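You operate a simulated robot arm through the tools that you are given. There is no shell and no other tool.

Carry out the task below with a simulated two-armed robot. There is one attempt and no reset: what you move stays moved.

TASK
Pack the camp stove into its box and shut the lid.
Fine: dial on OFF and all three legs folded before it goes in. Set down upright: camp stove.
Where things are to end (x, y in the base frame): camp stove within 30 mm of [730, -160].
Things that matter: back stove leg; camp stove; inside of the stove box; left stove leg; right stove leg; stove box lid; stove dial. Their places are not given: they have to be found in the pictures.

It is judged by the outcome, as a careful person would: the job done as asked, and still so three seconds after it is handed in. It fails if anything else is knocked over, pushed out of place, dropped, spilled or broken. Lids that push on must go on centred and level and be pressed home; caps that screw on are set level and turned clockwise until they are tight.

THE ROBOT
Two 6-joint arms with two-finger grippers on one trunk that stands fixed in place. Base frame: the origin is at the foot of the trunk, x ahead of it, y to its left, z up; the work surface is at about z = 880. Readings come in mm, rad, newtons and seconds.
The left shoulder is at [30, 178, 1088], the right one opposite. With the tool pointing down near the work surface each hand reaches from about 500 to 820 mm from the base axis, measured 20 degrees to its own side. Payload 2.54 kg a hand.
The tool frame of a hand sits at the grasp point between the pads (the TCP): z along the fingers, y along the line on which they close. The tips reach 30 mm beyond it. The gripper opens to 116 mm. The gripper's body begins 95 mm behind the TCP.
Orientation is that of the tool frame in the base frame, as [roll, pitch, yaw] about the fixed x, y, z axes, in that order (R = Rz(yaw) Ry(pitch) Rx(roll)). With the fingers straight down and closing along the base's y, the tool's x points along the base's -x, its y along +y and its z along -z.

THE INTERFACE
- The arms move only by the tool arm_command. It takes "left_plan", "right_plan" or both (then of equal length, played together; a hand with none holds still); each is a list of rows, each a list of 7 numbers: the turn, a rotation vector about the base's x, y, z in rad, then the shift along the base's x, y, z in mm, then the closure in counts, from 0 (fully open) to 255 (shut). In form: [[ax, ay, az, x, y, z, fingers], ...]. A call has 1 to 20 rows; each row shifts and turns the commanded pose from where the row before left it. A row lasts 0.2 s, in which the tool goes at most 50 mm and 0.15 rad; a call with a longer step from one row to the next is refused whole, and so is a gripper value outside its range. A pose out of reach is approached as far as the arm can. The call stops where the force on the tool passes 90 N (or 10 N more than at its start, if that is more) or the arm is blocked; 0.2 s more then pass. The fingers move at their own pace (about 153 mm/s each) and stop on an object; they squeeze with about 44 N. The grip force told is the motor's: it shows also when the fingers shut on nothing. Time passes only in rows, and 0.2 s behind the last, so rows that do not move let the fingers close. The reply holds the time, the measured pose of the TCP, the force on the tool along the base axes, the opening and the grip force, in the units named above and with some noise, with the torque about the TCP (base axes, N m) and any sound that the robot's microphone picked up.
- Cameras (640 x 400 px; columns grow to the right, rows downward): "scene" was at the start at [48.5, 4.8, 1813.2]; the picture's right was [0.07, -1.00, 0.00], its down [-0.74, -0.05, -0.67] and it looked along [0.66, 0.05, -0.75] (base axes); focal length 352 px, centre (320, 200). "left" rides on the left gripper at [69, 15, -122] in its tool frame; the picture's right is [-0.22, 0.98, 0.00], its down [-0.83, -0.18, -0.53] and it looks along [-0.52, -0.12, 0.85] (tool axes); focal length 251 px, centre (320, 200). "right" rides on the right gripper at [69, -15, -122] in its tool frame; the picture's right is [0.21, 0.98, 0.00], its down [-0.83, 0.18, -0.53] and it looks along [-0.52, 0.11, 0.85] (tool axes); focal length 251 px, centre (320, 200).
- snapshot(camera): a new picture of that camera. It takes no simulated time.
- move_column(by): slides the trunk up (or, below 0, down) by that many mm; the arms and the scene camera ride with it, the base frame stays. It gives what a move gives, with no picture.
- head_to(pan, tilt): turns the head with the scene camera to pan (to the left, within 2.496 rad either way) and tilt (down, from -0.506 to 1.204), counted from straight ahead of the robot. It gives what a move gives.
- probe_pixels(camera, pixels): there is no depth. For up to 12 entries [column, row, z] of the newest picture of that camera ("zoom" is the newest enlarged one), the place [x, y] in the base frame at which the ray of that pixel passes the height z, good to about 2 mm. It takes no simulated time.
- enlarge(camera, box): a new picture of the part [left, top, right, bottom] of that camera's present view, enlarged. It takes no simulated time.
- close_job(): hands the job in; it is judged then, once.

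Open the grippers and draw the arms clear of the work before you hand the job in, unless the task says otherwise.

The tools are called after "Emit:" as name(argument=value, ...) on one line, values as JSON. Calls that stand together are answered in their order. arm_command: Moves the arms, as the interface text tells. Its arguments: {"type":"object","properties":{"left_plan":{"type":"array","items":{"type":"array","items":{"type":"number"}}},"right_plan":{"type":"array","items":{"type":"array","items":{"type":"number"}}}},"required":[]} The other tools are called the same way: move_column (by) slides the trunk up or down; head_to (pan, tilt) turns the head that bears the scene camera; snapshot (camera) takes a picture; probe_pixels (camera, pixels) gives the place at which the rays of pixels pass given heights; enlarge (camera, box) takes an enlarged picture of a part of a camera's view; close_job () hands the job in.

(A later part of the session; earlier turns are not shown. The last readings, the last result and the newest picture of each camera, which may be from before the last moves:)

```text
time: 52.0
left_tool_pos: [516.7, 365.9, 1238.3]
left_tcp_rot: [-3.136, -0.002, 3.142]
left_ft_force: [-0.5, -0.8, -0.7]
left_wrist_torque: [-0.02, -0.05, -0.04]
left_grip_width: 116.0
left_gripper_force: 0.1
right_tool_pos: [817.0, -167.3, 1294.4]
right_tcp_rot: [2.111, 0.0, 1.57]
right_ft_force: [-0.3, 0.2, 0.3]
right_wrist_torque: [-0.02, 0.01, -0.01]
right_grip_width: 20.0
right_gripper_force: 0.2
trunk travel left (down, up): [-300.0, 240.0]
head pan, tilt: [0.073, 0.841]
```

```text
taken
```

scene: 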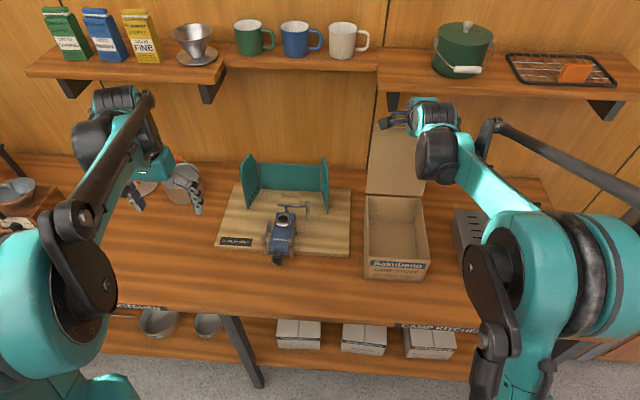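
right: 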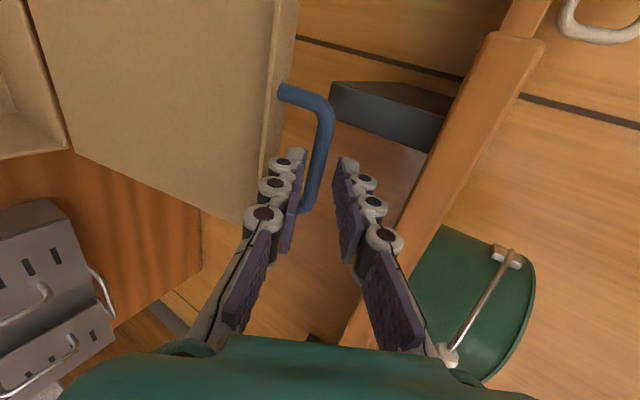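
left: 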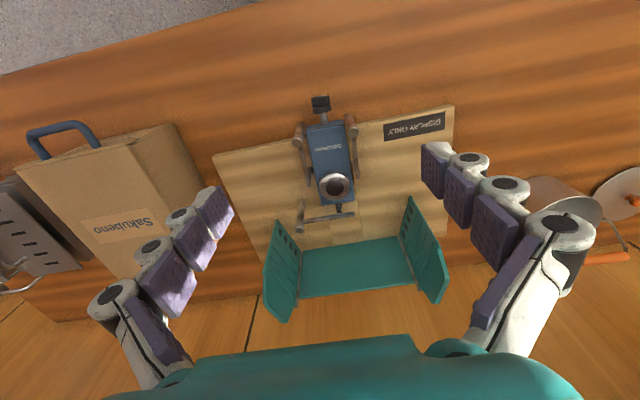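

The lid stays open by itself. I withdraw the right hand backwards while turning it upright again, and move the left hand further aside.

Emit:
arm_command(left_plan=[[0, 0, 0, 0, 10, 0, 0], [0, 0, 0, 0, 10, 0, 0], [0, 0, 0, 0, 10, 0, 0], [0, 0, 0, 0, 10, 0, 0], [0, 0, 0, 0, 10, 0, 0], [0, 0, 0, 0, 10, 0, 0], [0, 0, 0, 0, 0, 0, 0], [0, 0, 0, 0, 0, 0, 0]], right_plan=[[0, 0, 0, -40, 0, 10, 211], [0, 0.1, 0, -40, 0, 5, 211], [0, 0.13, 0, -40, 0, 0, 130], [0, 0.14, 0, -30, 10, 0, 130], [0, 0.14, 0, 0, 30, 0, 130], [0, 0.14, 0, 0, 40, -10, 130], [0, 0.14, 0, 0, 40, -20, 130], [0, 0.14, 0, 10, 40, -20, 130]])

Emit:
snapshot(camera="right")

Emit:
snapshot(camera="scene")

```text
time: 53.8
left_tool_pos: [522.5, 426.4, 1236.2]
left_tcp_rot: [-3.134, -0.004, 3.141]
left_ft_force: [1.0, 0.6, -0.8]
left_wrist_torque: [-0.04, 0.08, 0.0]
left_grip_width: 115.7
left_gripper_force: 0.1
right_tool_pos: [682.4, -5.1, 1257.2]
right_tcp_rot: [3.045, 0.003, 1.57]
right_ft_force: [1.5, 0.0, -1.1]
right_wrist_torque: [-0.04, 0.05, 0.02]
right_grip_width: 57.2
right_gripper_force: 0.1
trunk travel left (down, up): [-300.0, 240.0]
head pan, tilt: [0.073, 0.841]
```

```text
taken
```

right: 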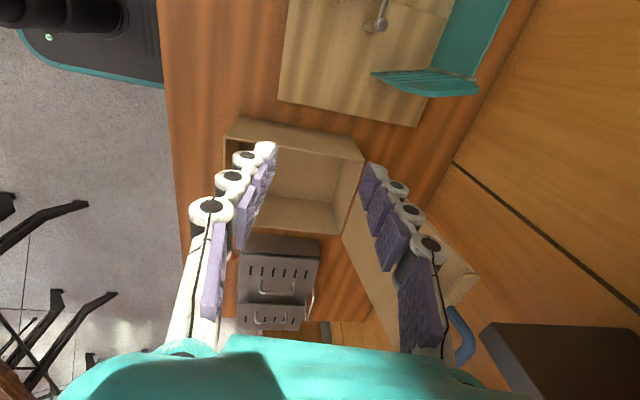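

```text
taken
```

scene: 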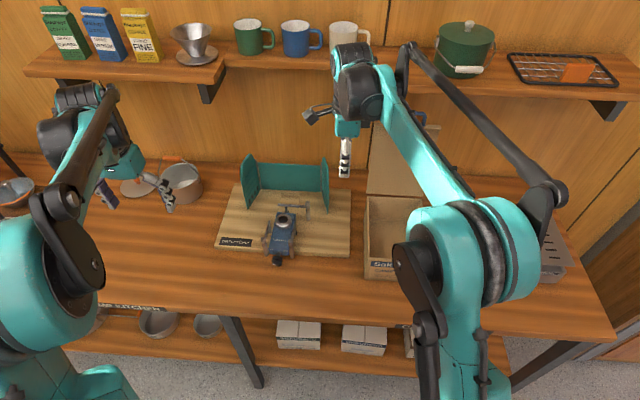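

The lid stays put. I look at the box's inside from the scene camera and the right camera to determine its inner outline.

Emit:
enlarge(camera="scene", box=[350, 180, 440, 290])

Emit:
enlarge(camera="right", box=[215, 105, 385, 245])

Emit:
enlarge(camera="scene", box=[240, 190, 330, 270])

```text
3.64 times, centred on (395, 235) of scene
```

zoom: 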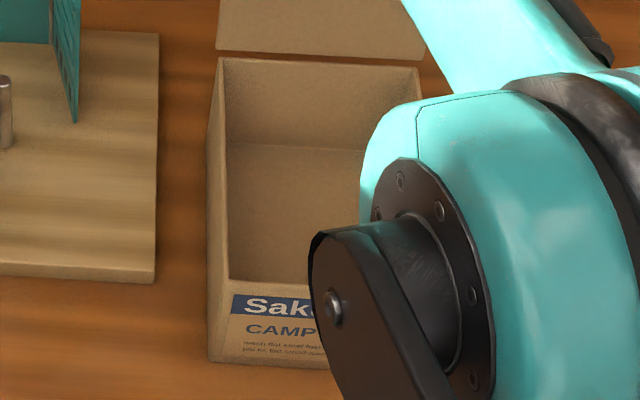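

```text
2.86 times, centred on (300, 175) of right
```

zoom: 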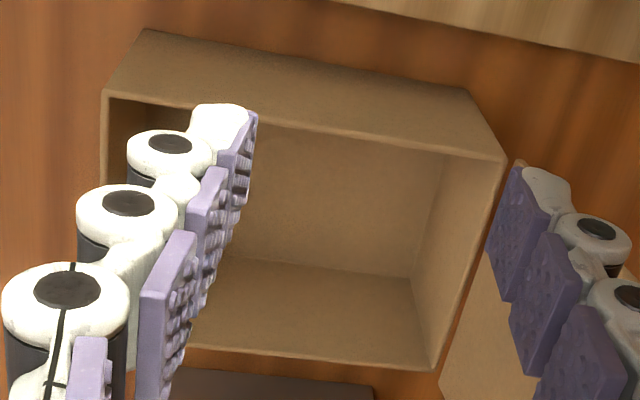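

```text
5.00 times, centred on (285, 230) of scene
```

zoom: 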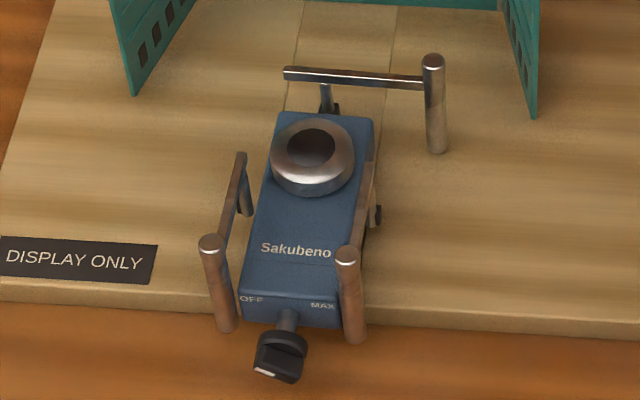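

I probe rim corners in both views at z≈990.

Emit:
probe_pixels(camera="right", pixels=[[226.6, 138.3, 990], [364.7, 160.3, 990], [340.2, 233.7, 990], [226.6, 138.3, 1000], [364.7, 160.3, 1000], [340.2, 233.7, 1000]])

Emit:
probe_pixels(camera="scene", pixels=[[370, 257.8, 990], [367.8, 196, 990], [422.5, 198.7, 990], [367.8, 196, 1000], [422.5, 198.7, 1000], [370, 217, 885], [370, 256, 990]])

```text
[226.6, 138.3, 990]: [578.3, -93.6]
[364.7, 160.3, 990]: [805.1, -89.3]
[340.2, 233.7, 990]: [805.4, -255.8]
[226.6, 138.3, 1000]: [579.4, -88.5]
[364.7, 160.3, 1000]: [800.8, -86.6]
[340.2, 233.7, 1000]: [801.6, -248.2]
```

```text
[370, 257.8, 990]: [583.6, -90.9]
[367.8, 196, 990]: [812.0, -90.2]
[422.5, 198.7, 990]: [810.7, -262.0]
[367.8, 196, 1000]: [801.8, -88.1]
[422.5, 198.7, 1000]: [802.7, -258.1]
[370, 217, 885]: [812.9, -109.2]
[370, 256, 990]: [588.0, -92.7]
```

The box interior spans about x 584–803, y −253…−95, so the stove should go in with its burner at about (735,−160). I turn the right hand back to closing along y and bring it over the stove's rear to test the reach.

Emit:
arm_command(right_plan=[[0, 0.097, 0, 0, 0, 0, 60], [0, 0, 0.1428, 0, 15, -5, 60], [0, 0, 0.1428, 0, 15, -10, 60], [0, 0, 0.1428, 0, 15, -10, 60], [0, 0, 0.1428, 5, 15, -10, 60], [0, 0, 0.1428, 5, 15, -10, 60], [0, 0, 0.1428, 5, 15, -10, 60], [0, 0, 0.1428, 5, 15, -10, 60], [0, 0, 0.1428, 5, 15, -10, 60], [0, 0, 0.1428, 5, 15, -10, 60], [0, 0, 0.1428, 5, 20, -10, 60], [0, 0, 0.1428, 5, 20, -10, 60]])

Emit:
snapshot(camera="right")

Emit:
snapshot(camera="scene")

```text
time: 56.4
left_tool_pos: [519.2, 424.4, 1238.6]
left_tcp_rot: [-3.135, -0.001, 3.14]
left_ft_force: [0.6, 0.3, 0.7]
left_wrist_torque: [0.0, -0.01, -0.03]
left_grip_width: 116.1
left_gripper_force: 0.0
right_tool_pos: [710.8, 164.4, 1151.0]
right_tcp_rot: [3.138, -0.001, -3.14]
right_ft_force: [0.8, -0.2, -0.6]
right_wrist_torque: [-0.01, -0.02, -0.01]
right_grip_width: 88.6
right_gripper_force: 0.1
right hand out of reach, approached as far as the arm can: row 12
trunk travel left (down, up): [-300.0, 240.0]
head pan, tilt: [0.073, 0.841]
```

```text
taken
```

right: 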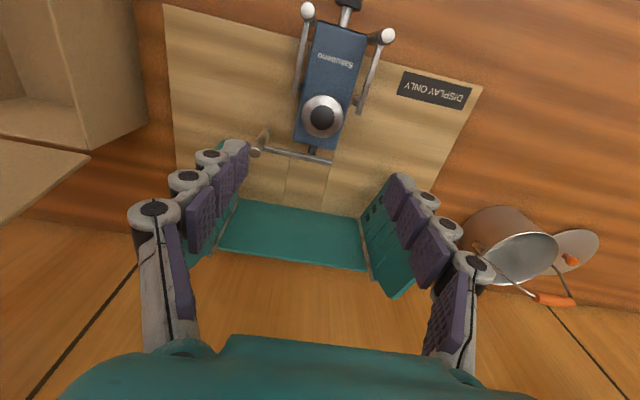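

```text
taken
```

scene: 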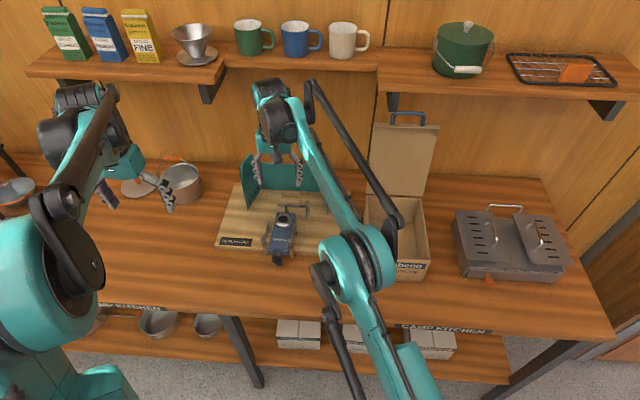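

Reach was only limited because of the height; lower down it will be enough. I zoom in on the stove from this right view to refine the grasp geometry.

Emit:
enlarge(camera="right", box=[230, 0, 420, 180])

Emit:
probe_pixels(camera="zoom", pixels=[[320, 200, 960]])

```text
2.22 times, centred on (325, 90) of right
```

zoom: 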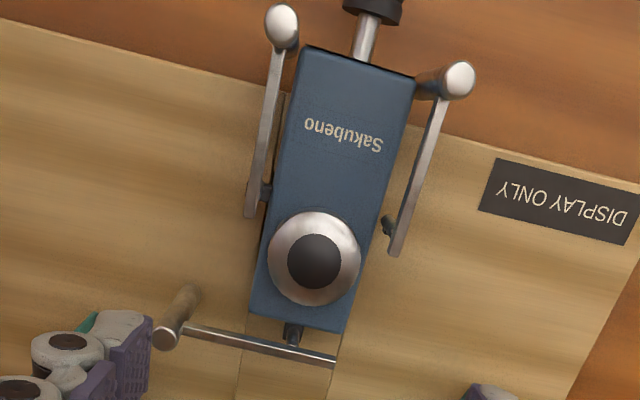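

```text
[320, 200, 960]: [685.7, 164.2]
```

I probe the key points in this near-vertical zoomed view.

Emit:
probe_pixels(camera="zoom", pixels=[[250, 213, 970], [396, 252, 970], [313, 262, 958], [267, 262, 955], [361, 262, 955], [250, 312, 938], [339, 331, 938], [302, 48, 938], [414, 78, 938], [335, 363, 970], [186, 326, 970], [165, 336, 985]])

Emit:
probe_pixels(camera="zoom", pixels=[[282, 18, 985], [459, 77, 985], [443, 98, 970], [274, 40, 970], [395, 4, 925], [385, 225, 925], [263, 190, 925]])

```text
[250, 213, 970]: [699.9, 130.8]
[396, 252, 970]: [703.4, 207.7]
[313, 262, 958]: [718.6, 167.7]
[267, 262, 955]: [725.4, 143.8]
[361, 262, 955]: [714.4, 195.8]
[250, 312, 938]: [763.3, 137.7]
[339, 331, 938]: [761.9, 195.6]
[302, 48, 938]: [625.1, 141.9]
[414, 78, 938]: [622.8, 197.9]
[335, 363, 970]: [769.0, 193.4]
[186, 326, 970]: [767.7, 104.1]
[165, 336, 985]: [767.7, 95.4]
```

```text
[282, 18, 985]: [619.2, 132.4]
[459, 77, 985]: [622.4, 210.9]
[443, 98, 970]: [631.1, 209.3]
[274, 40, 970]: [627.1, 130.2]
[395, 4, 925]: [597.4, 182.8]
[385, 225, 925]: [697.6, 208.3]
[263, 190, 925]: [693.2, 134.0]
```

I triangulate the board's height using the label's corner nearest the stove: (480,207) in the right zoom, (252.6,239) in the scene.

Emit:
probe_pixels(camera="zoom", pixels=[[480, 208, 885], [480, 208, 895], [480, 208, 905]])

Emit:
probe_pixels(camera="scene", pixels=[[252.6, 239, 885], [252.6, 239, 895], [252.6, 239, 905]])

Emit:
enlarge(camera="scene", box=[200, 200, 300, 270])

```text
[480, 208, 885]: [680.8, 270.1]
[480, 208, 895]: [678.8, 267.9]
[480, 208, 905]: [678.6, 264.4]
```

```text
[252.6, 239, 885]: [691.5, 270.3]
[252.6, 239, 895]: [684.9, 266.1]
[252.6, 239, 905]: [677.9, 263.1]
```

```text
5.71 times, centred on (250, 235) of scene
```

zoom: 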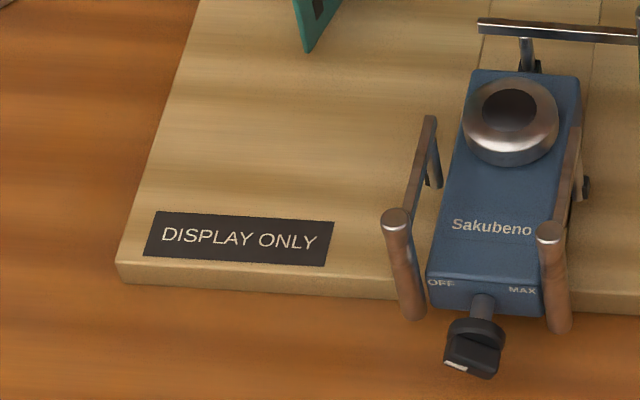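

Board top is about z=902. I move over (722,168) and go down to z≈1030 for a last check.

Emit:
arm_command(right_plan=[[0, 0, 0, 3, 1, -40, 75], [0, 0, 0, 4, 1.5, -40, 75], [0, 0, 0, 4.2, 1.4, -40, 75]])

Emit:
snapshot(camera="right")

Emit:
enlarge(camera="right", box=[200, 20, 440, 240])

```text
time: 57.2
left_tool_pos: [519.6, 426.1, 1237.2]
left_tcp_rot: [-3.137, -0.002, -3.141]
left_ft_force: [0.3, 0.3, -0.3]
left_wrist_torque: [-0.02, 0.0, -0.02]
left_grip_width: 116.2
left_gripper_force: 0.0
right_tool_pos: [723.4, 167.5, 1030.8]
right_tcp_rot: [3.14, -0.002, -3.141]
right_ft_force: [-0.2, 1.1, -0.9]
right_wrist_torque: [-0.01, 0.06, 0.03]
right_grip_width: 82.0
right_gripper_force: 0.0
trunk travel left (down, up): [-300.0, 240.0]
head pan, tilt: [0.073, 0.841]
```

```text
taken
```

right: 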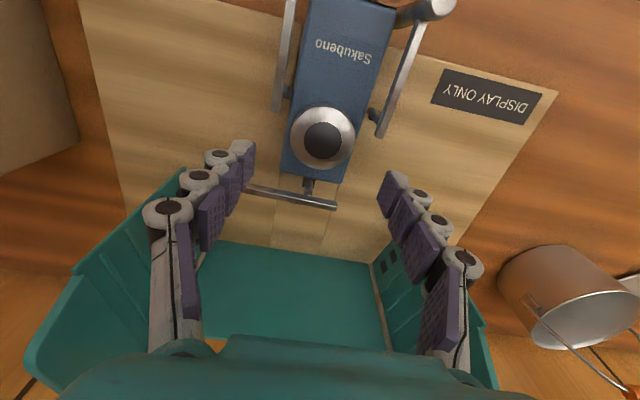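

```text
1.82 times, centred on (320, 130) of right
```

zoom: 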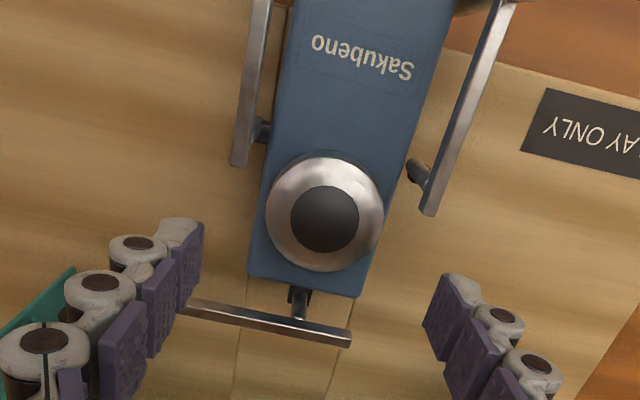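

Let me double check the burner centre from this height: (325,219) in the zoom.

Emit:
probe_pixels(camera="zoom", pixels=[[325, 219, 958], [238, 163, 970], [430, 213, 970], [248, 277, 938], [357, 297, 938], [350, 340, 970], [190, 305, 970]])

```text
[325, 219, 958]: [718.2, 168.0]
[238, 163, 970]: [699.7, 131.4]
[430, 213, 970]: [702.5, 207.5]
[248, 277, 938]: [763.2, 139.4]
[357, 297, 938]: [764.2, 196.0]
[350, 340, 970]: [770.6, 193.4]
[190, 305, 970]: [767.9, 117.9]
```

Consistent: body centred at y≈168, arm ends at x≈701. I go straight down to z≈940 and close gently on the body's rear sides.

Emit:
arm_command(right_plan=[[0, 0, 0, -0.5, 0.2, -40, 75], [0, 0, 0, 0, 0, -35, 75], [0, 0, 0, 0, 0, -15, 75], [0, 0, 0, 0, 0, 0, 75]])

Emit:
snapshot(camera="right")

Emit:
enlarge(camera="scene", box=[240, 170, 340, 270])

```text
time: 58.2
left_tool_pos: [521.6, 426.0, 1237.2]
left_tcp_rot: [-3.137, -0.001, 3.14]
left_ft_force: [-0.3, 0.6, 1.2]
left_wrist_torque: [-0.01, -0.04, -0.01]
left_grip_width: 115.9
left_gripper_force: 0.1
right_tool_pos: [714.9, 161.9, 943.0]
right_tcp_rot: [3.139, 0.005, 3.139]
right_ft_force: [20.2, -0.5, 3.8]
right_wrist_torque: [0.18, 0.4, -0.91]
right_grip_width: 83.0
right_gripper_force: 1.0
right hand out of reach, approached as far as the arm can: row 2, 3
trunk travel left (down, up): [-300.0, 240.0]
head pan, tilt: [0.073, 0.841]
```

```text
taken
```

right: 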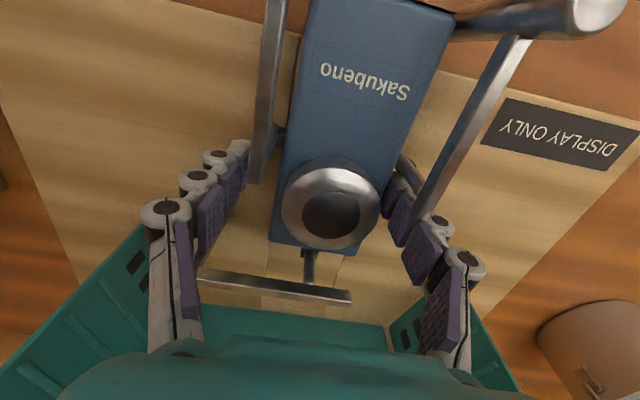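

```text
4.00 times, centred on (290, 220) of scene
```

zoom: 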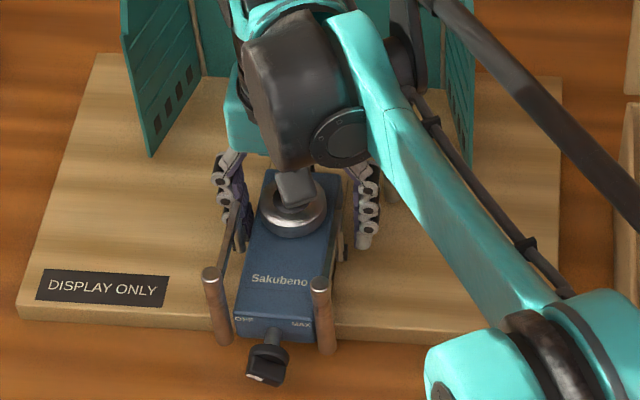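

The arm ran out of reach low down (pulled to x=715) and one finger bears on the left arm's end (Fx 20 N). I raise the hand straight up again, then lower the column to gain reach.

Emit:
arm_command(right_plan=[[0, 0, 0, 0, 2, 15, 75], [0, 0, 0, 3, 2, 35, 75], [0, 0, 0, 4, 2, 45, 75]])

Emit:
snapshot(camera="right")

Emit:
enlarge(camera="scene", box=[240, 170, 340, 270])

```text
time: 59.0
left_tool_pos: [518.7, 424.8, 1238.3]
left_tcp_rot: [-3.135, 0.0, -3.141]
left_ft_force: [-0.4, 0.2, -0.7]
left_wrist_torque: [0.0, 0.03, -0.02]
left_grip_width: 116.2
left_gripper_force: 0.0
right_tool_pos: [718.8, 168.4, 1038.3]
right_tcp_rot: [3.14, -0.002, 3.141]
right_ft_force: [-0.7, -0.6, -0.3]
right_wrist_torque: [-0.01, 0.0, -0.02]
right_grip_width: 81.8
right_gripper_force: 0.0
trunk travel left (down, up): [-300.0, 240.0]
head pan, tilt: [0.073, 0.841]
```

```text
taken
```

right: 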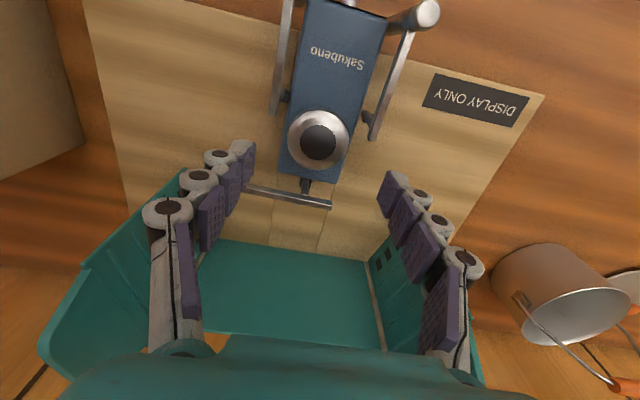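

```text
4.00 times, centred on (290, 220) of scene
```

zoom: 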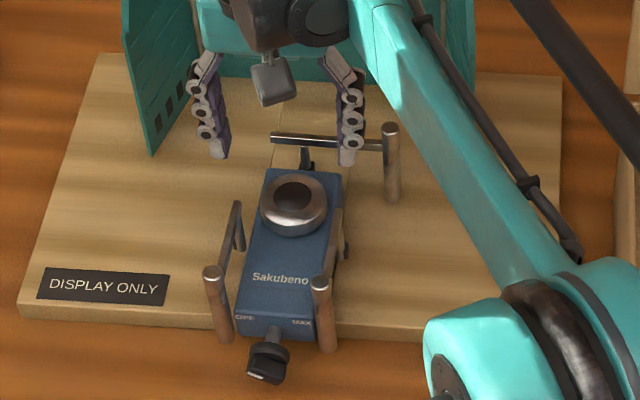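

I re-measure the stove from here in case it moved slightly.

Emit:
enlarge(camera="right", box=[200, 20, 440, 240])

Emit:
enlarge(camera="right", box=[240, 0, 440, 220])

```text
1.82 times, centred on (320, 130) of right
```

zoom: 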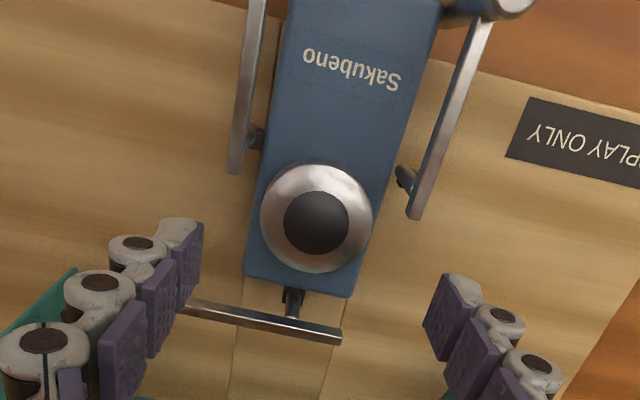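

```text
1.82 times, centred on (340, 110) of right
```

zoom: 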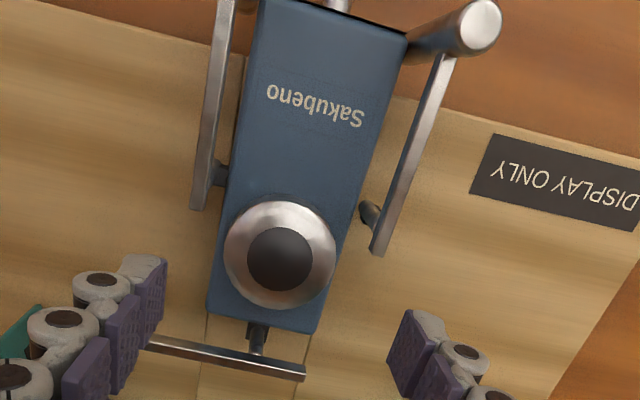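

I probe these points again.

Emit:
probe_pixels(camera="zoom", pixels=[[281, 257, 958], [198, 206, 970], [377, 251, 970], [207, 309, 938], [316, 333, 938], [480, 25, 985], [445, 60, 970], [230, 0, 970], [303, 376, 970], [146, 342, 970], [262, 3, 938], [405, 38, 938]])

```text
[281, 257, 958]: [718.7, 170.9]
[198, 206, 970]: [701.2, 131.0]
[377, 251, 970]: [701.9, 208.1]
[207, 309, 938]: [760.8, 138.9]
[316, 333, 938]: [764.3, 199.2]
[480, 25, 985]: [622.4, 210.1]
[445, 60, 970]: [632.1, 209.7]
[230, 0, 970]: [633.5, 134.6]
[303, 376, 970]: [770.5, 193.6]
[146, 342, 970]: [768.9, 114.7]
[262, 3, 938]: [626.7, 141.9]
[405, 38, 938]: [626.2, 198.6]
```

Unchanged: burner (719,170), body y 139–199. I pitch the right hand by −0.13 rad (about the closing axis, harmless for the grip), go over (726,169), and descend in steps.

Emit:
arm_command(right_plan=[[0, -0.13, 0, 5, 0.6, -5, 75], [0, 0, 0, 2, 0, -33, 75], [0, 0, 0, 0, 0, -15, 75]])

Emit:
snapshot(camera="right")

```text
time: 59.8
left_tool_pos: [518.5, 424.8, 1237.4]
left_tcp_rot: [-3.136, -0.001, 3.141]
left_ft_force: [0.3, -0.7, 0.2]
left_wrist_torque: [-0.02, -0.01, 0.0]
left_grip_width: 116.0
left_gripper_force: 0.1
right_tool_pos: [725.5, 170.0, 987.0]
right_tcp_rot: [3.141, 0.131, -3.14]
right_ft_force: [-0.4, 0.9, 1.0]
right_wrist_torque: [-0.02, -0.03, 0.01]
right_grip_width: 81.8
right_gripper_force: 0.1
trunk travel left (down, up): [-300.0, 240.0]
head pan, tilt: [0.073, 0.841]
```

```text
taken
```

right: 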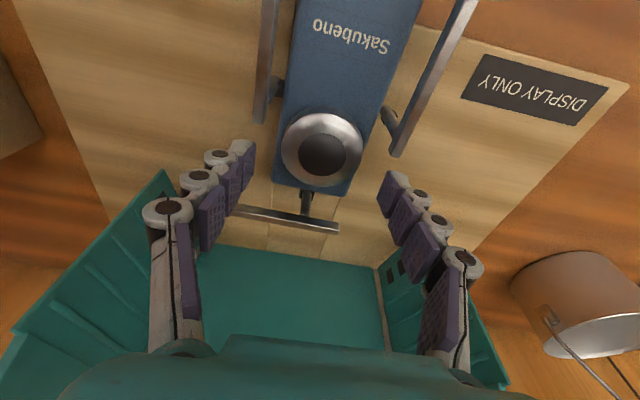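

On target at (725.5,170,987). I continue down to z≈940 in small steps.

Emit:
arm_command(right_plan=[[0, 0, 0, 0, -0.5, -20, 75], [0, 0, 0, 0, -0.5, -17, 75], [0, 0, 0, 0, 0, -10, 75]])

Emit:
snapshot(camera="right")

Emit:
enlarge(camera="scene", box=[250, 190, 330, 270])

```text
time: 60.6
left_tool_pos: [520.0, 425.3, 1237.7]
left_tcp_rot: [-3.138, -0.002, -3.141]
left_ft_force: [0.0, 0.5, -0.3]
left_wrist_torque: [0.0, 0.04, 0.02]
left_grip_width: 115.8
left_gripper_force: 0.1
right_tool_pos: [728.2, 167.6, 939.2]
right_tcp_rot: [3.14, 0.129, -3.14]
right_ft_force: [-0.3, 0.8, 0.1]
right_wrist_torque: [0.03, 0.01, 0.0]
right_grip_width: 81.4
right_gripper_force: 0.0
trunk travel left (down, up): [-300.0, 240.0]
head pan, tilt: [0.073, 0.841]
```

```text
taken
```

right: 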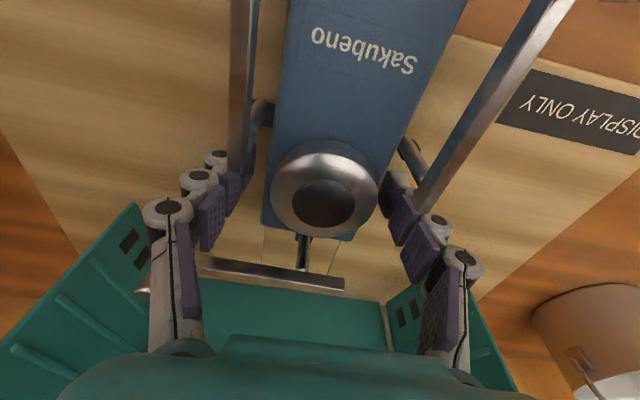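

```text
5.00 times, centred on (290, 230) of scene
```

zoom: 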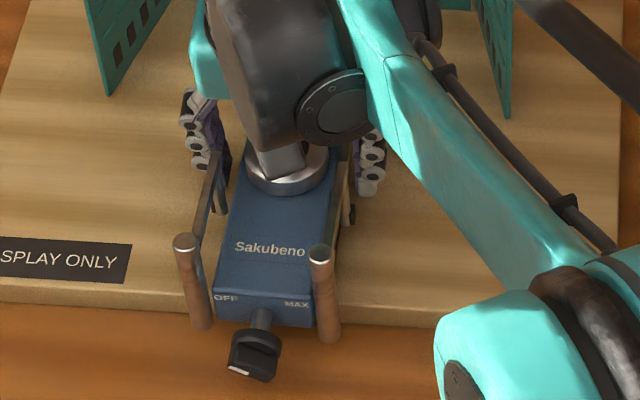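

No contact. I shift 4 mm forward (towards the stove's centre of mass) and close the fingers on the body.

Emit:
arm_command(right_plan=[[0, 0, 0, -4, 1, 0, 75], [0, 0, 0, 0, 0, 0, 110], [0, 0, 0, 0, 0, 0, 140], [0, 0, 0, 0, 0, 0, 200], [0, 0, 0, 0, 0, 0, 255], [0, 0, 0, 0, 0, 0, 255]])

Emit:
snapshot(camera="right")

Emit:
enlarge(camera="scene", box=[250, 190, 330, 270])

```text
time: 62.0
left_tool_pos: [519.8, 426.0, 1237.6]
left_tcp_rot: [-3.138, 0.0, 3.14]
left_ft_force: [-0.5, -0.3, 0.1]
left_wrist_torque: [0.02, -0.01, 0.04]
left_grip_width: 115.9
left_gripper_force: 0.1
right_tool_pos: [722.3, 169.1, 940.1]
right_tcp_rot: [3.14, 0.128, 3.14]
right_ft_force: [-0.3, -4.9, 0.1]
right_wrist_torque: [-0.16, 0.07, -1.36]
right_grip_width: 61.2
right_gripper_force: 44.1
trunk travel left (down, up): [-300.0, 240.0]
head pan, tilt: [0.073, 0.841]
```

```text
taken
```

right: 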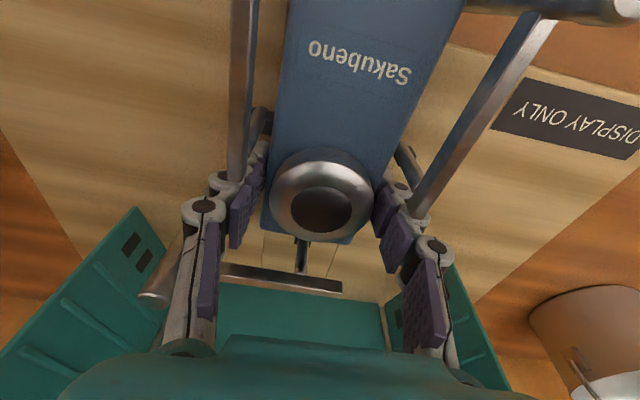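

```text
5.00 times, centred on (290, 230) of scene
```

zoom: 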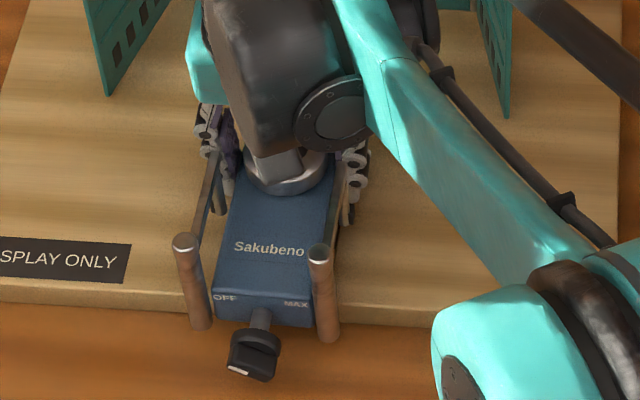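

Gripped firmly (61.2 mm, 44 N). Test lift of 8 mm to see if the nose stays level.

Emit:
arm_command(right_plan=[[0, 0, 0, 0, 0, 4, 255], [0, 0, 0, 0, 0, 4, 255], [0, 0, 0, 0, 0, 0, 255]])

Emit:
enlarge(camera="scene", box=[250, 190, 330, 270])

Emit:
snapshot(camera="left")

```text
time: 62.8
left_tool_pos: [519.6, 425.3, 1236.8]
left_tcp_rot: [-3.135, -0.002, 3.141]
left_ft_force: [1.0, 0.2, 0.3]
left_wrist_torque: [-0.01, 0.04, 0.0]
left_grip_width: 115.9
left_gripper_force: 0.0
right_tool_pos: [722.5, 169.3, 946.8]
right_tcp_rot: [3.141, 0.129, -3.141]
right_ft_force: [0.7, -1.0, -6.9]
right_wrist_torque: [-0.01, -0.09, -0.01]
right_grip_width: 61.0
right_gripper_force: 43.8
trunk travel left (down, up): [-300.0, 240.0]
head pan, tilt: [0.073, 0.841]
```

```text
5.00 times, centred on (290, 230) of scene
```

zoom: 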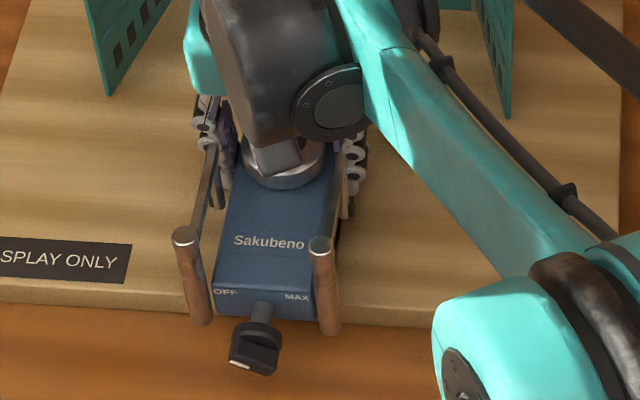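

```text
taken
```

left: 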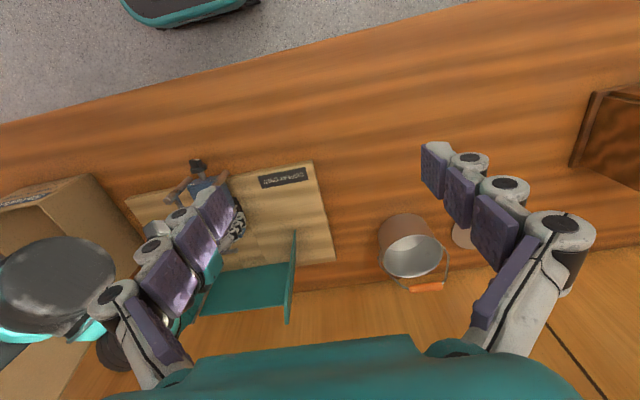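

Lifts level: about 7 N, hardly any torque. I raise it to TCP z≈1080, well above the box rim.

Emit:
arm_command(right_plan=[[0, 0, 0, 0, 0, 15, 255], [0, 0, 0, 0, 0, 25, 255], [0, 0, 0, 0, 0, 30, 255], [0, 0, 0, 0, 0, 30, 255], [0, 0, 0, 0, 0, 25, 255], [0, 0, 0, 0, 0, 8, 255]])

Emit:
snapshot(camera="right")

Emit:
snapshot(camera="scene")

```text
time: 64.2
left_tool_pos: [520.1, 426.5, 1237.8]
left_tcp_rot: [-3.136, -0.002, 3.141]
left_ft_force: [-0.8, 0.2, -0.1]
left_wrist_torque: [0.02, -0.03, 0.02]
left_grip_width: 115.9
left_gripper_force: 0.0
right_tool_pos: [722.3, 168.8, 1079.8]
right_tcp_rot: [3.139, 0.129, 3.141]
right_ft_force: [-0.1, -0.2, -6.5]
right_wrist_torque: [0.0, -0.06, 0.01]
right_grip_width: 61.2
right_gripper_force: 43.9
trunk travel left (down, up): [-300.0, 240.0]
head pan, tilt: [0.073, 0.841]
```

```text
taken
```

right: 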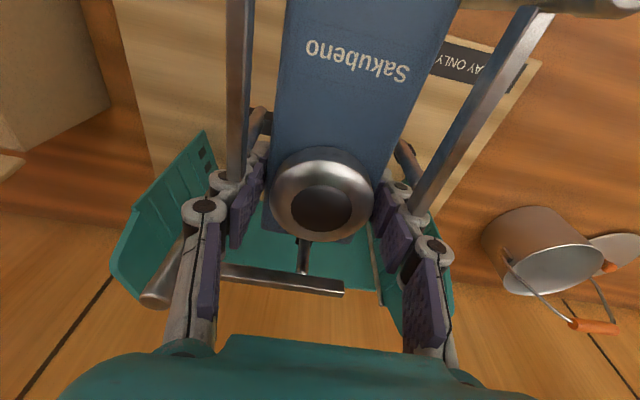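

```text
taken
```

scene: 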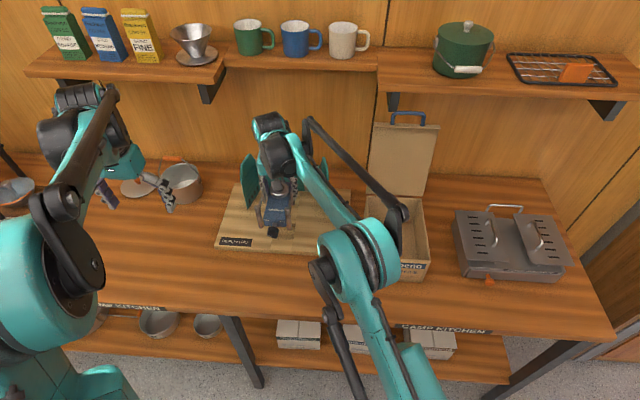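

The stove hangs steady. I carry it across towards the box at constant height, 28 mm per row.

Emit:
arm_command(right_plan=[[0, 0, 0, 1.3, -15, 0, 255], [0, 0, 0, 1.3, -25, 0, 255], [0, 0, 0, 1.3, -29, 0, 255], [0, 0, 0, 1.3, -30, 0, 255], [0, 0, 0, 1.3, -30, 0, 255], [0, 0, 0, 1.3, -30, 0, 255], [0, 0, 0, 1.3, -30, 0, 255], [0, 0, 0, 1.3, -30, 0, 255], [0, 0, 0, 1.3, -30, 0, 255], [0, 0, 0, 1.3, -30, 0, 255], [0, 0, 0, 1.3, -25, 0, 255], [0, 0, 0, 1.3, -18, 0, 255], [0, 0, 0, 0.6, -9.8, 0, 255]])

Emit:
snapshot(camera="right")

Emit:
snapshot(camera="scene")

```text
time: 67.0
left_tool_pos: [520.2, 424.6, 1237.4]
left_tcp_rot: [-3.135, -0.003, -3.141]
left_ft_force: [0.0, -0.1, -0.7]
left_wrist_torque: [0.01, -0.01, -0.02]
left_grip_width: 116.0
left_gripper_force: 0.0
right_tool_pos: [739.7, -163.7, 1080.6]
right_tcp_rot: [3.138, 0.13, -3.141]
right_ft_force: [0.0, -0.6, -6.6]
right_wrist_torque: [0.03, -0.13, 0.03]
right_grip_width: 61.1
right_gripper_force: 44.2
trunk travel left (down, up): [-300.0, 240.0]
head pan, tilt: [0.073, 0.841]
```

```text
taken
```

right: 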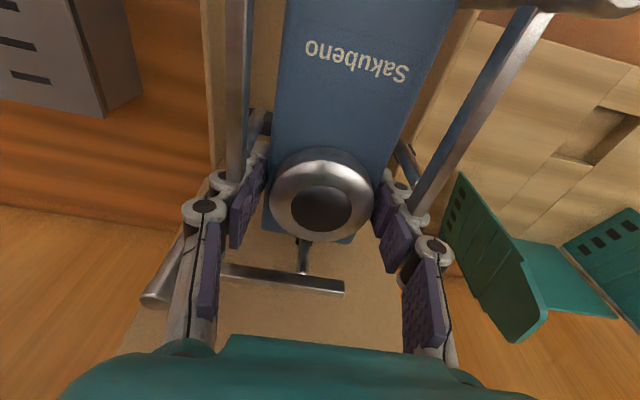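

```text
taken
```

scene: 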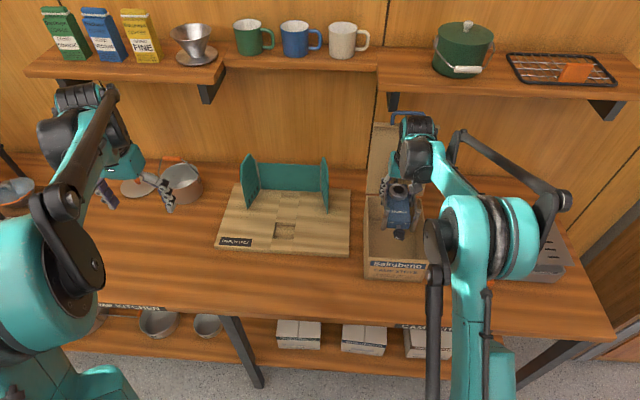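

The stove is over the box. I zoom in to check its alignment with the rim before lowering.

Emit:
enlarge(camera="scene", box=[350, 170, 450, 290])

Emit:
enlarge(camera="right", box=[180, 0, 480, 330])

Emit:
enlarge(camera="scene", box=[240, 200, 330, 260])

```text
3.33 times, centred on (400, 230) of scene
```

zoom: 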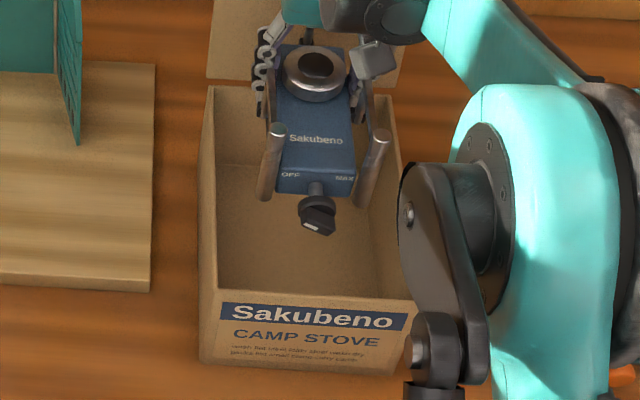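

```text
1.21 times, centred on (330, 165) of right
```

zoom: 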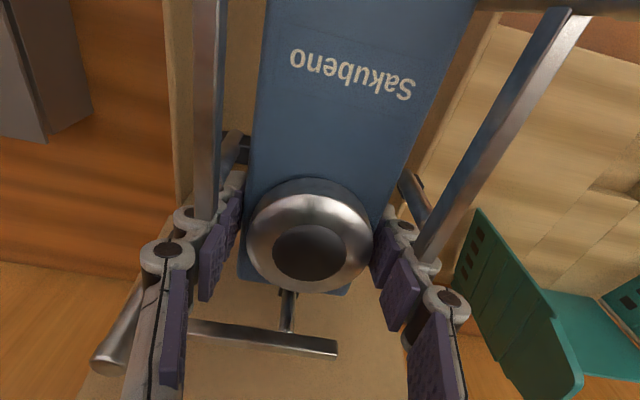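

```text
6.67 times, centred on (285, 230) of scene
```

zoom: 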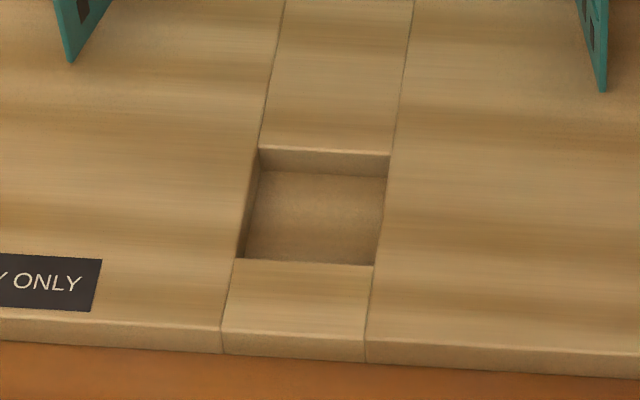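

Alignment is as planned (dial front x≈597, back post y≈−245…, all within the walls). The board's pocket shows the stove has a base reaching lower than the board's top. I lower in steps to TCP z≈970.

Emit:
arm_command(right_plan=[[0, 0, 0, -0.7, 0, -20, 255], [0, 0, 0, 0, 0, -25, 255], [0, 0, 0, 0, 0, -25, 255], [0, 0, 0, 0, 0, -20, 255], [0, 0, 0, 0, 0, -15, 255]])

Emit:
enlarge(camera="scene", box=[350, 170, 450, 290])

Emit:
snapshot(camera="right")

```text
time: 68.2
left_tool_pos: [520.4, 424.1, 1236.4]
left_tcp_rot: [-3.137, -0.001, 3.14]
left_ft_force: [0.6, 0.7, -0.2]
left_wrist_torque: [0.01, 0.02, -0.03]
left_grip_width: 116.1
left_gripper_force: 0.1
right_tool_pos: [738.6, -162.6, 974.5]
right_tcp_rot: [3.141, 0.128, 3.141]
right_ft_force: [-0.6, -0.3, -5.2]
right_wrist_torque: [0.03, -0.1, 0.0]
right_grip_width: 61.2
right_gripper_force: 44.6
trunk travel left (down, up): [-300.0, 240.0]
head pan, tilt: [0.073, 0.841]
```

```text
3.33 times, centred on (400, 230) of scene
```

zoom: 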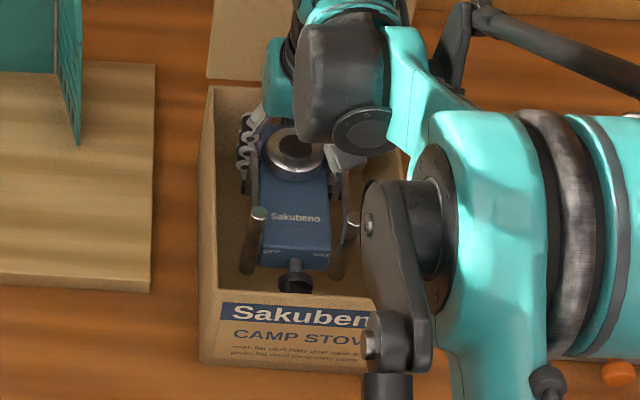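

```text
taken
```

right: 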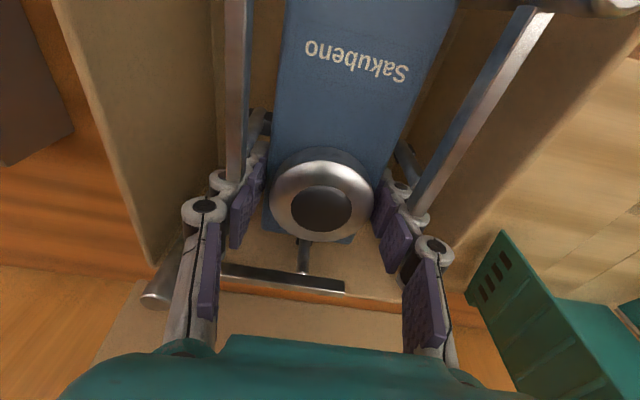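

The stove goes down between the walls with no contact. I lower in small steps until the base touches the floor.

Emit:
arm_command(right_plan=[[0, 0, 0, 0, 0, -7, 255], [0, 0, 0, 0, 0, -7, 255], [0, 0, 0, 0, 0, -6, 255]])

```text
time: 69.0
left_tool_pos: [520.5, 426.0, 1237.2]
left_tcp_rot: [-3.137, -0.003, 3.141]
left_ft_force: [-0.6, -0.8, -0.7]
left_wrist_torque: [-0.03, -0.01, 0.01]
left_grip_width: 116.2
left_gripper_force: 0.1
right_tool_pos: [738.1, -163.6, 955.3]
right_tcp_rot: [3.14, 0.128, 3.141]
right_ft_force: [0.3, -0.7, -5.8]
right_wrist_torque: [0.02, -0.06, 0.01]
right_grip_width: 61.2
right_gripper_force: 43.7
trunk travel left (down, up): [-300.0, 240.0]
head pan, tilt: [0.073, 0.841]
```

Still free at TCP z=955. I continue with 3 mm steps.

Emit:
arm_command(right_plan=[[0, 0, 0, 0, 0, -3, 255], [0, 0, 0, 0, 0, -3, 255], [0, 0, 0, 0, 0, -3, 255]])

```text
time: 69.8
left_tool_pos: [519.9, 425.2, 1237.6]
left_tcp_rot: [-3.136, -0.002, 3.14]
left_ft_force: [-0.7, 0.2, -0.3]
left_wrist_torque: [-0.01, 0.01, 0.01]
left_grip_width: 116.0
left_gripper_force: 0.0
right_tool_pos: [737.9, -162.6, 947.0]
right_tcp_rot: [3.139, 0.129, 3.141]
right_ft_force: [-0.3, -0.4, -6.3]
right_wrist_torque: [0.02, -0.09, -0.01]
right_grip_width: 61.3
right_gripper_force: 44.3
trunk travel left (down, up): [-300.0, 240.0]
head pan, tilt: [0.073, 0.841]
```

Still free at z=947. Two more small steps at a time.

Emit:
arm_command(right_plan=[[0, 0, 0, 0, 0, -2.5, 255], [0, 0, 0, 0, 0, -2.5, 255]])

```text
time: 70.4
left_tool_pos: [518.8, 425.1, 1240.2]
left_tcp_rot: [-3.137, 0.001, 3.141]
left_ft_force: [0.0, 0.1, -0.2]
left_wrist_torque: [-0.01, 0.0, 0.01]
left_grip_width: 116.2
left_gripper_force: 0.0
right_tool_pos: [736.9, -163.6, 943.7]
right_tcp_rot: [3.14, 0.133, 3.139]
right_ft_force: [9.9, -2.4, 22.4]
right_wrist_torque: [0.06, 0.33, -0.09]
right_grip_width: 61.6
right_gripper_force: 43.9
trunk travel left (down, up): [-300.0, 240.0]
head pan, tilt: [0.073, 0.841]
```

Contact (22 N) at TCP z≈943.7, as expected for the floor. I ease up 1 mm and look before releasing.

Emit:
arm_command(right_plan=[[0, 0, 0, 0, 0, 1, 255]])

Emit:
snapshot(camera="right")

Emit:
enlarge(camera="scene", box=[350, 170, 450, 290])

```text
time: 70.8
left_tool_pos: [519.1, 425.2, 1238.3]
left_tcp_rot: [-3.136, -0.001, 3.141]
left_ft_force: [-0.9, 0.2, -0.7]
left_wrist_torque: [-0.01, 0.0, -0.01]
left_grip_width: 116.2
left_gripper_force: 0.0
right_tool_pos: [737.3, -161.7, 943.9]
right_tcp_rot: [3.14, 0.131, 3.141]
right_ft_force: [10.4, -3.6, 19.6]
right_wrist_torque: [-0.07, 0.17, 0.05]
right_grip_width: 61.4
right_gripper_force: 43.8
trunk travel left (down, up): [-300.0, 240.0]
head pan, tilt: [0.073, 0.841]
```

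```text
taken
```

right: 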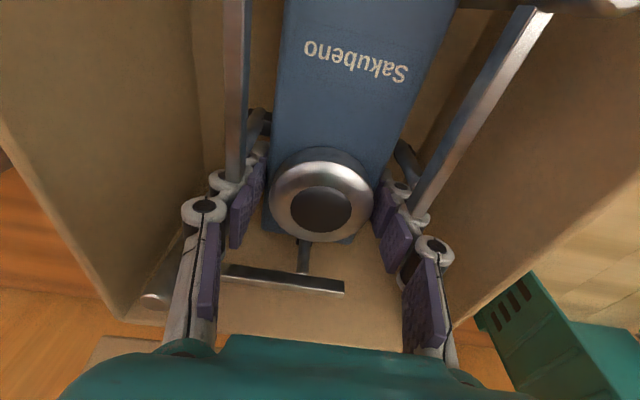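

```text
3.33 times, centred on (400, 230) of scene
```

zoom: 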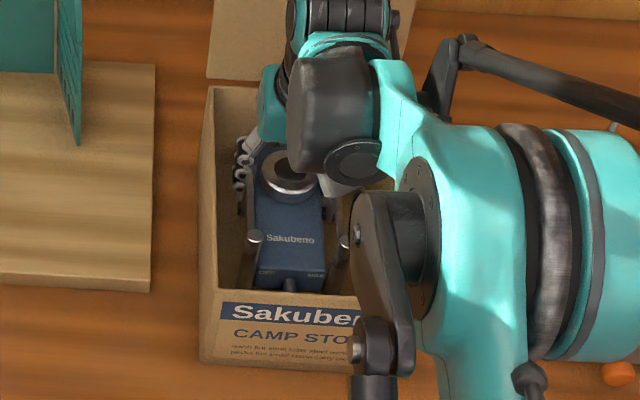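

I check how close the dial and body front are to the front wall: body front top edge at about (290,262) in the zoom.

Emit:
enlarge(camera="scene", box=[370, 205, 420, 275])

Emit:
probe_pixels(camera="zoom", pixels=[[320, 200, 938]])

```text
5.71 times, centred on (395, 240) of scene
```

zoom: 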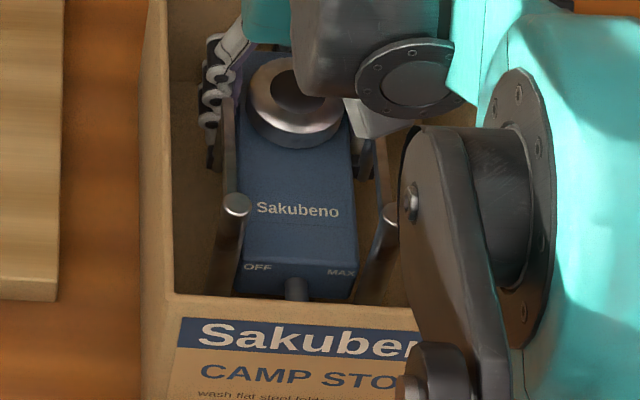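

```text
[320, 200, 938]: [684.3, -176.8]
```

I probe the body's front edge, posts and rim in this zoom.

Emit:
probe_pixels(camera="zoom", pixels=[[245, 262, 941], [356, 266, 941], [237, 205, 988], [392, 213, 988], [175, 294, 990], [360, 306, 990], [298, 88, 961], [176, 298, 985]])

```text
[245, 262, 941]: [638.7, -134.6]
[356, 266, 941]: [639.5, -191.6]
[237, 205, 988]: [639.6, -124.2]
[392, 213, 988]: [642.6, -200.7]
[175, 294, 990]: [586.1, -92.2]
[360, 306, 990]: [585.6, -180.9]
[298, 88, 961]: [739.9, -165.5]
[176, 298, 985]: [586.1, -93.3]
```

Dial front comes to about x=593 (wall at 585), burner at (740,−165): fine. I open the fingers gently to 80 mm.

Emit:
arm_command(right_plan=[[0, 0, 0, 0, 0, 0, 130], [0, 0, 0, 0, 0, 0, 110], [0, 0, 0, 0, 0, 0, 85], [0, 0, 0, 0, 0, 0, 85]])

Emit:
snapshot(camera="right")

Emit:
enlarge(camera="scene", box=[370, 205, 420, 275])

```text
time: 71.8
left_tool_pos: [519.7, 424.6, 1237.7]
left_tcp_rot: [-3.137, -0.001, 3.141]
left_ft_force: [0.6, 0.0, 0.8]
left_wrist_torque: [0.0, 0.02, -0.02]
left_grip_width: 116.0
left_gripper_force: 0.1
right_tool_pos: [737.8, -162.3, 942.9]
right_tcp_rot: [3.141, 0.128, -3.141]
right_ft_force: [0.2, 0.2, -0.4]
right_wrist_torque: [0.01, 0.0, -0.05]
right_grip_width: 77.6
right_gripper_force: 0.0
trunk travel left (down, up): [-300.0, 240.0]
head pan, tilt: [0.073, 0.841]
```

```text
taken
```

right: 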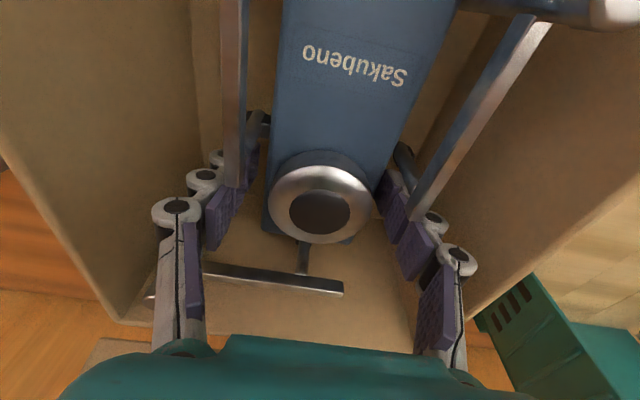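

```text
5.71 times, centred on (395, 240) of scene
```

zoom: 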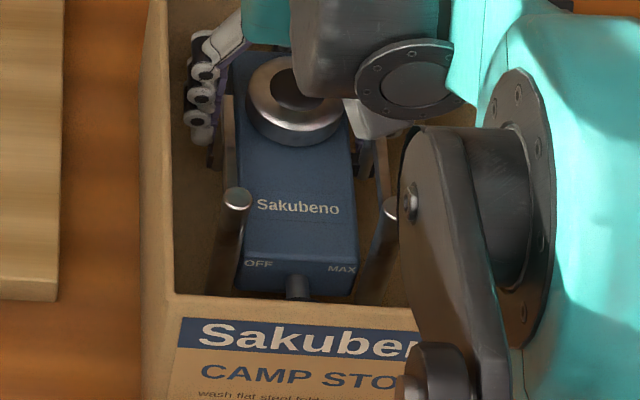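

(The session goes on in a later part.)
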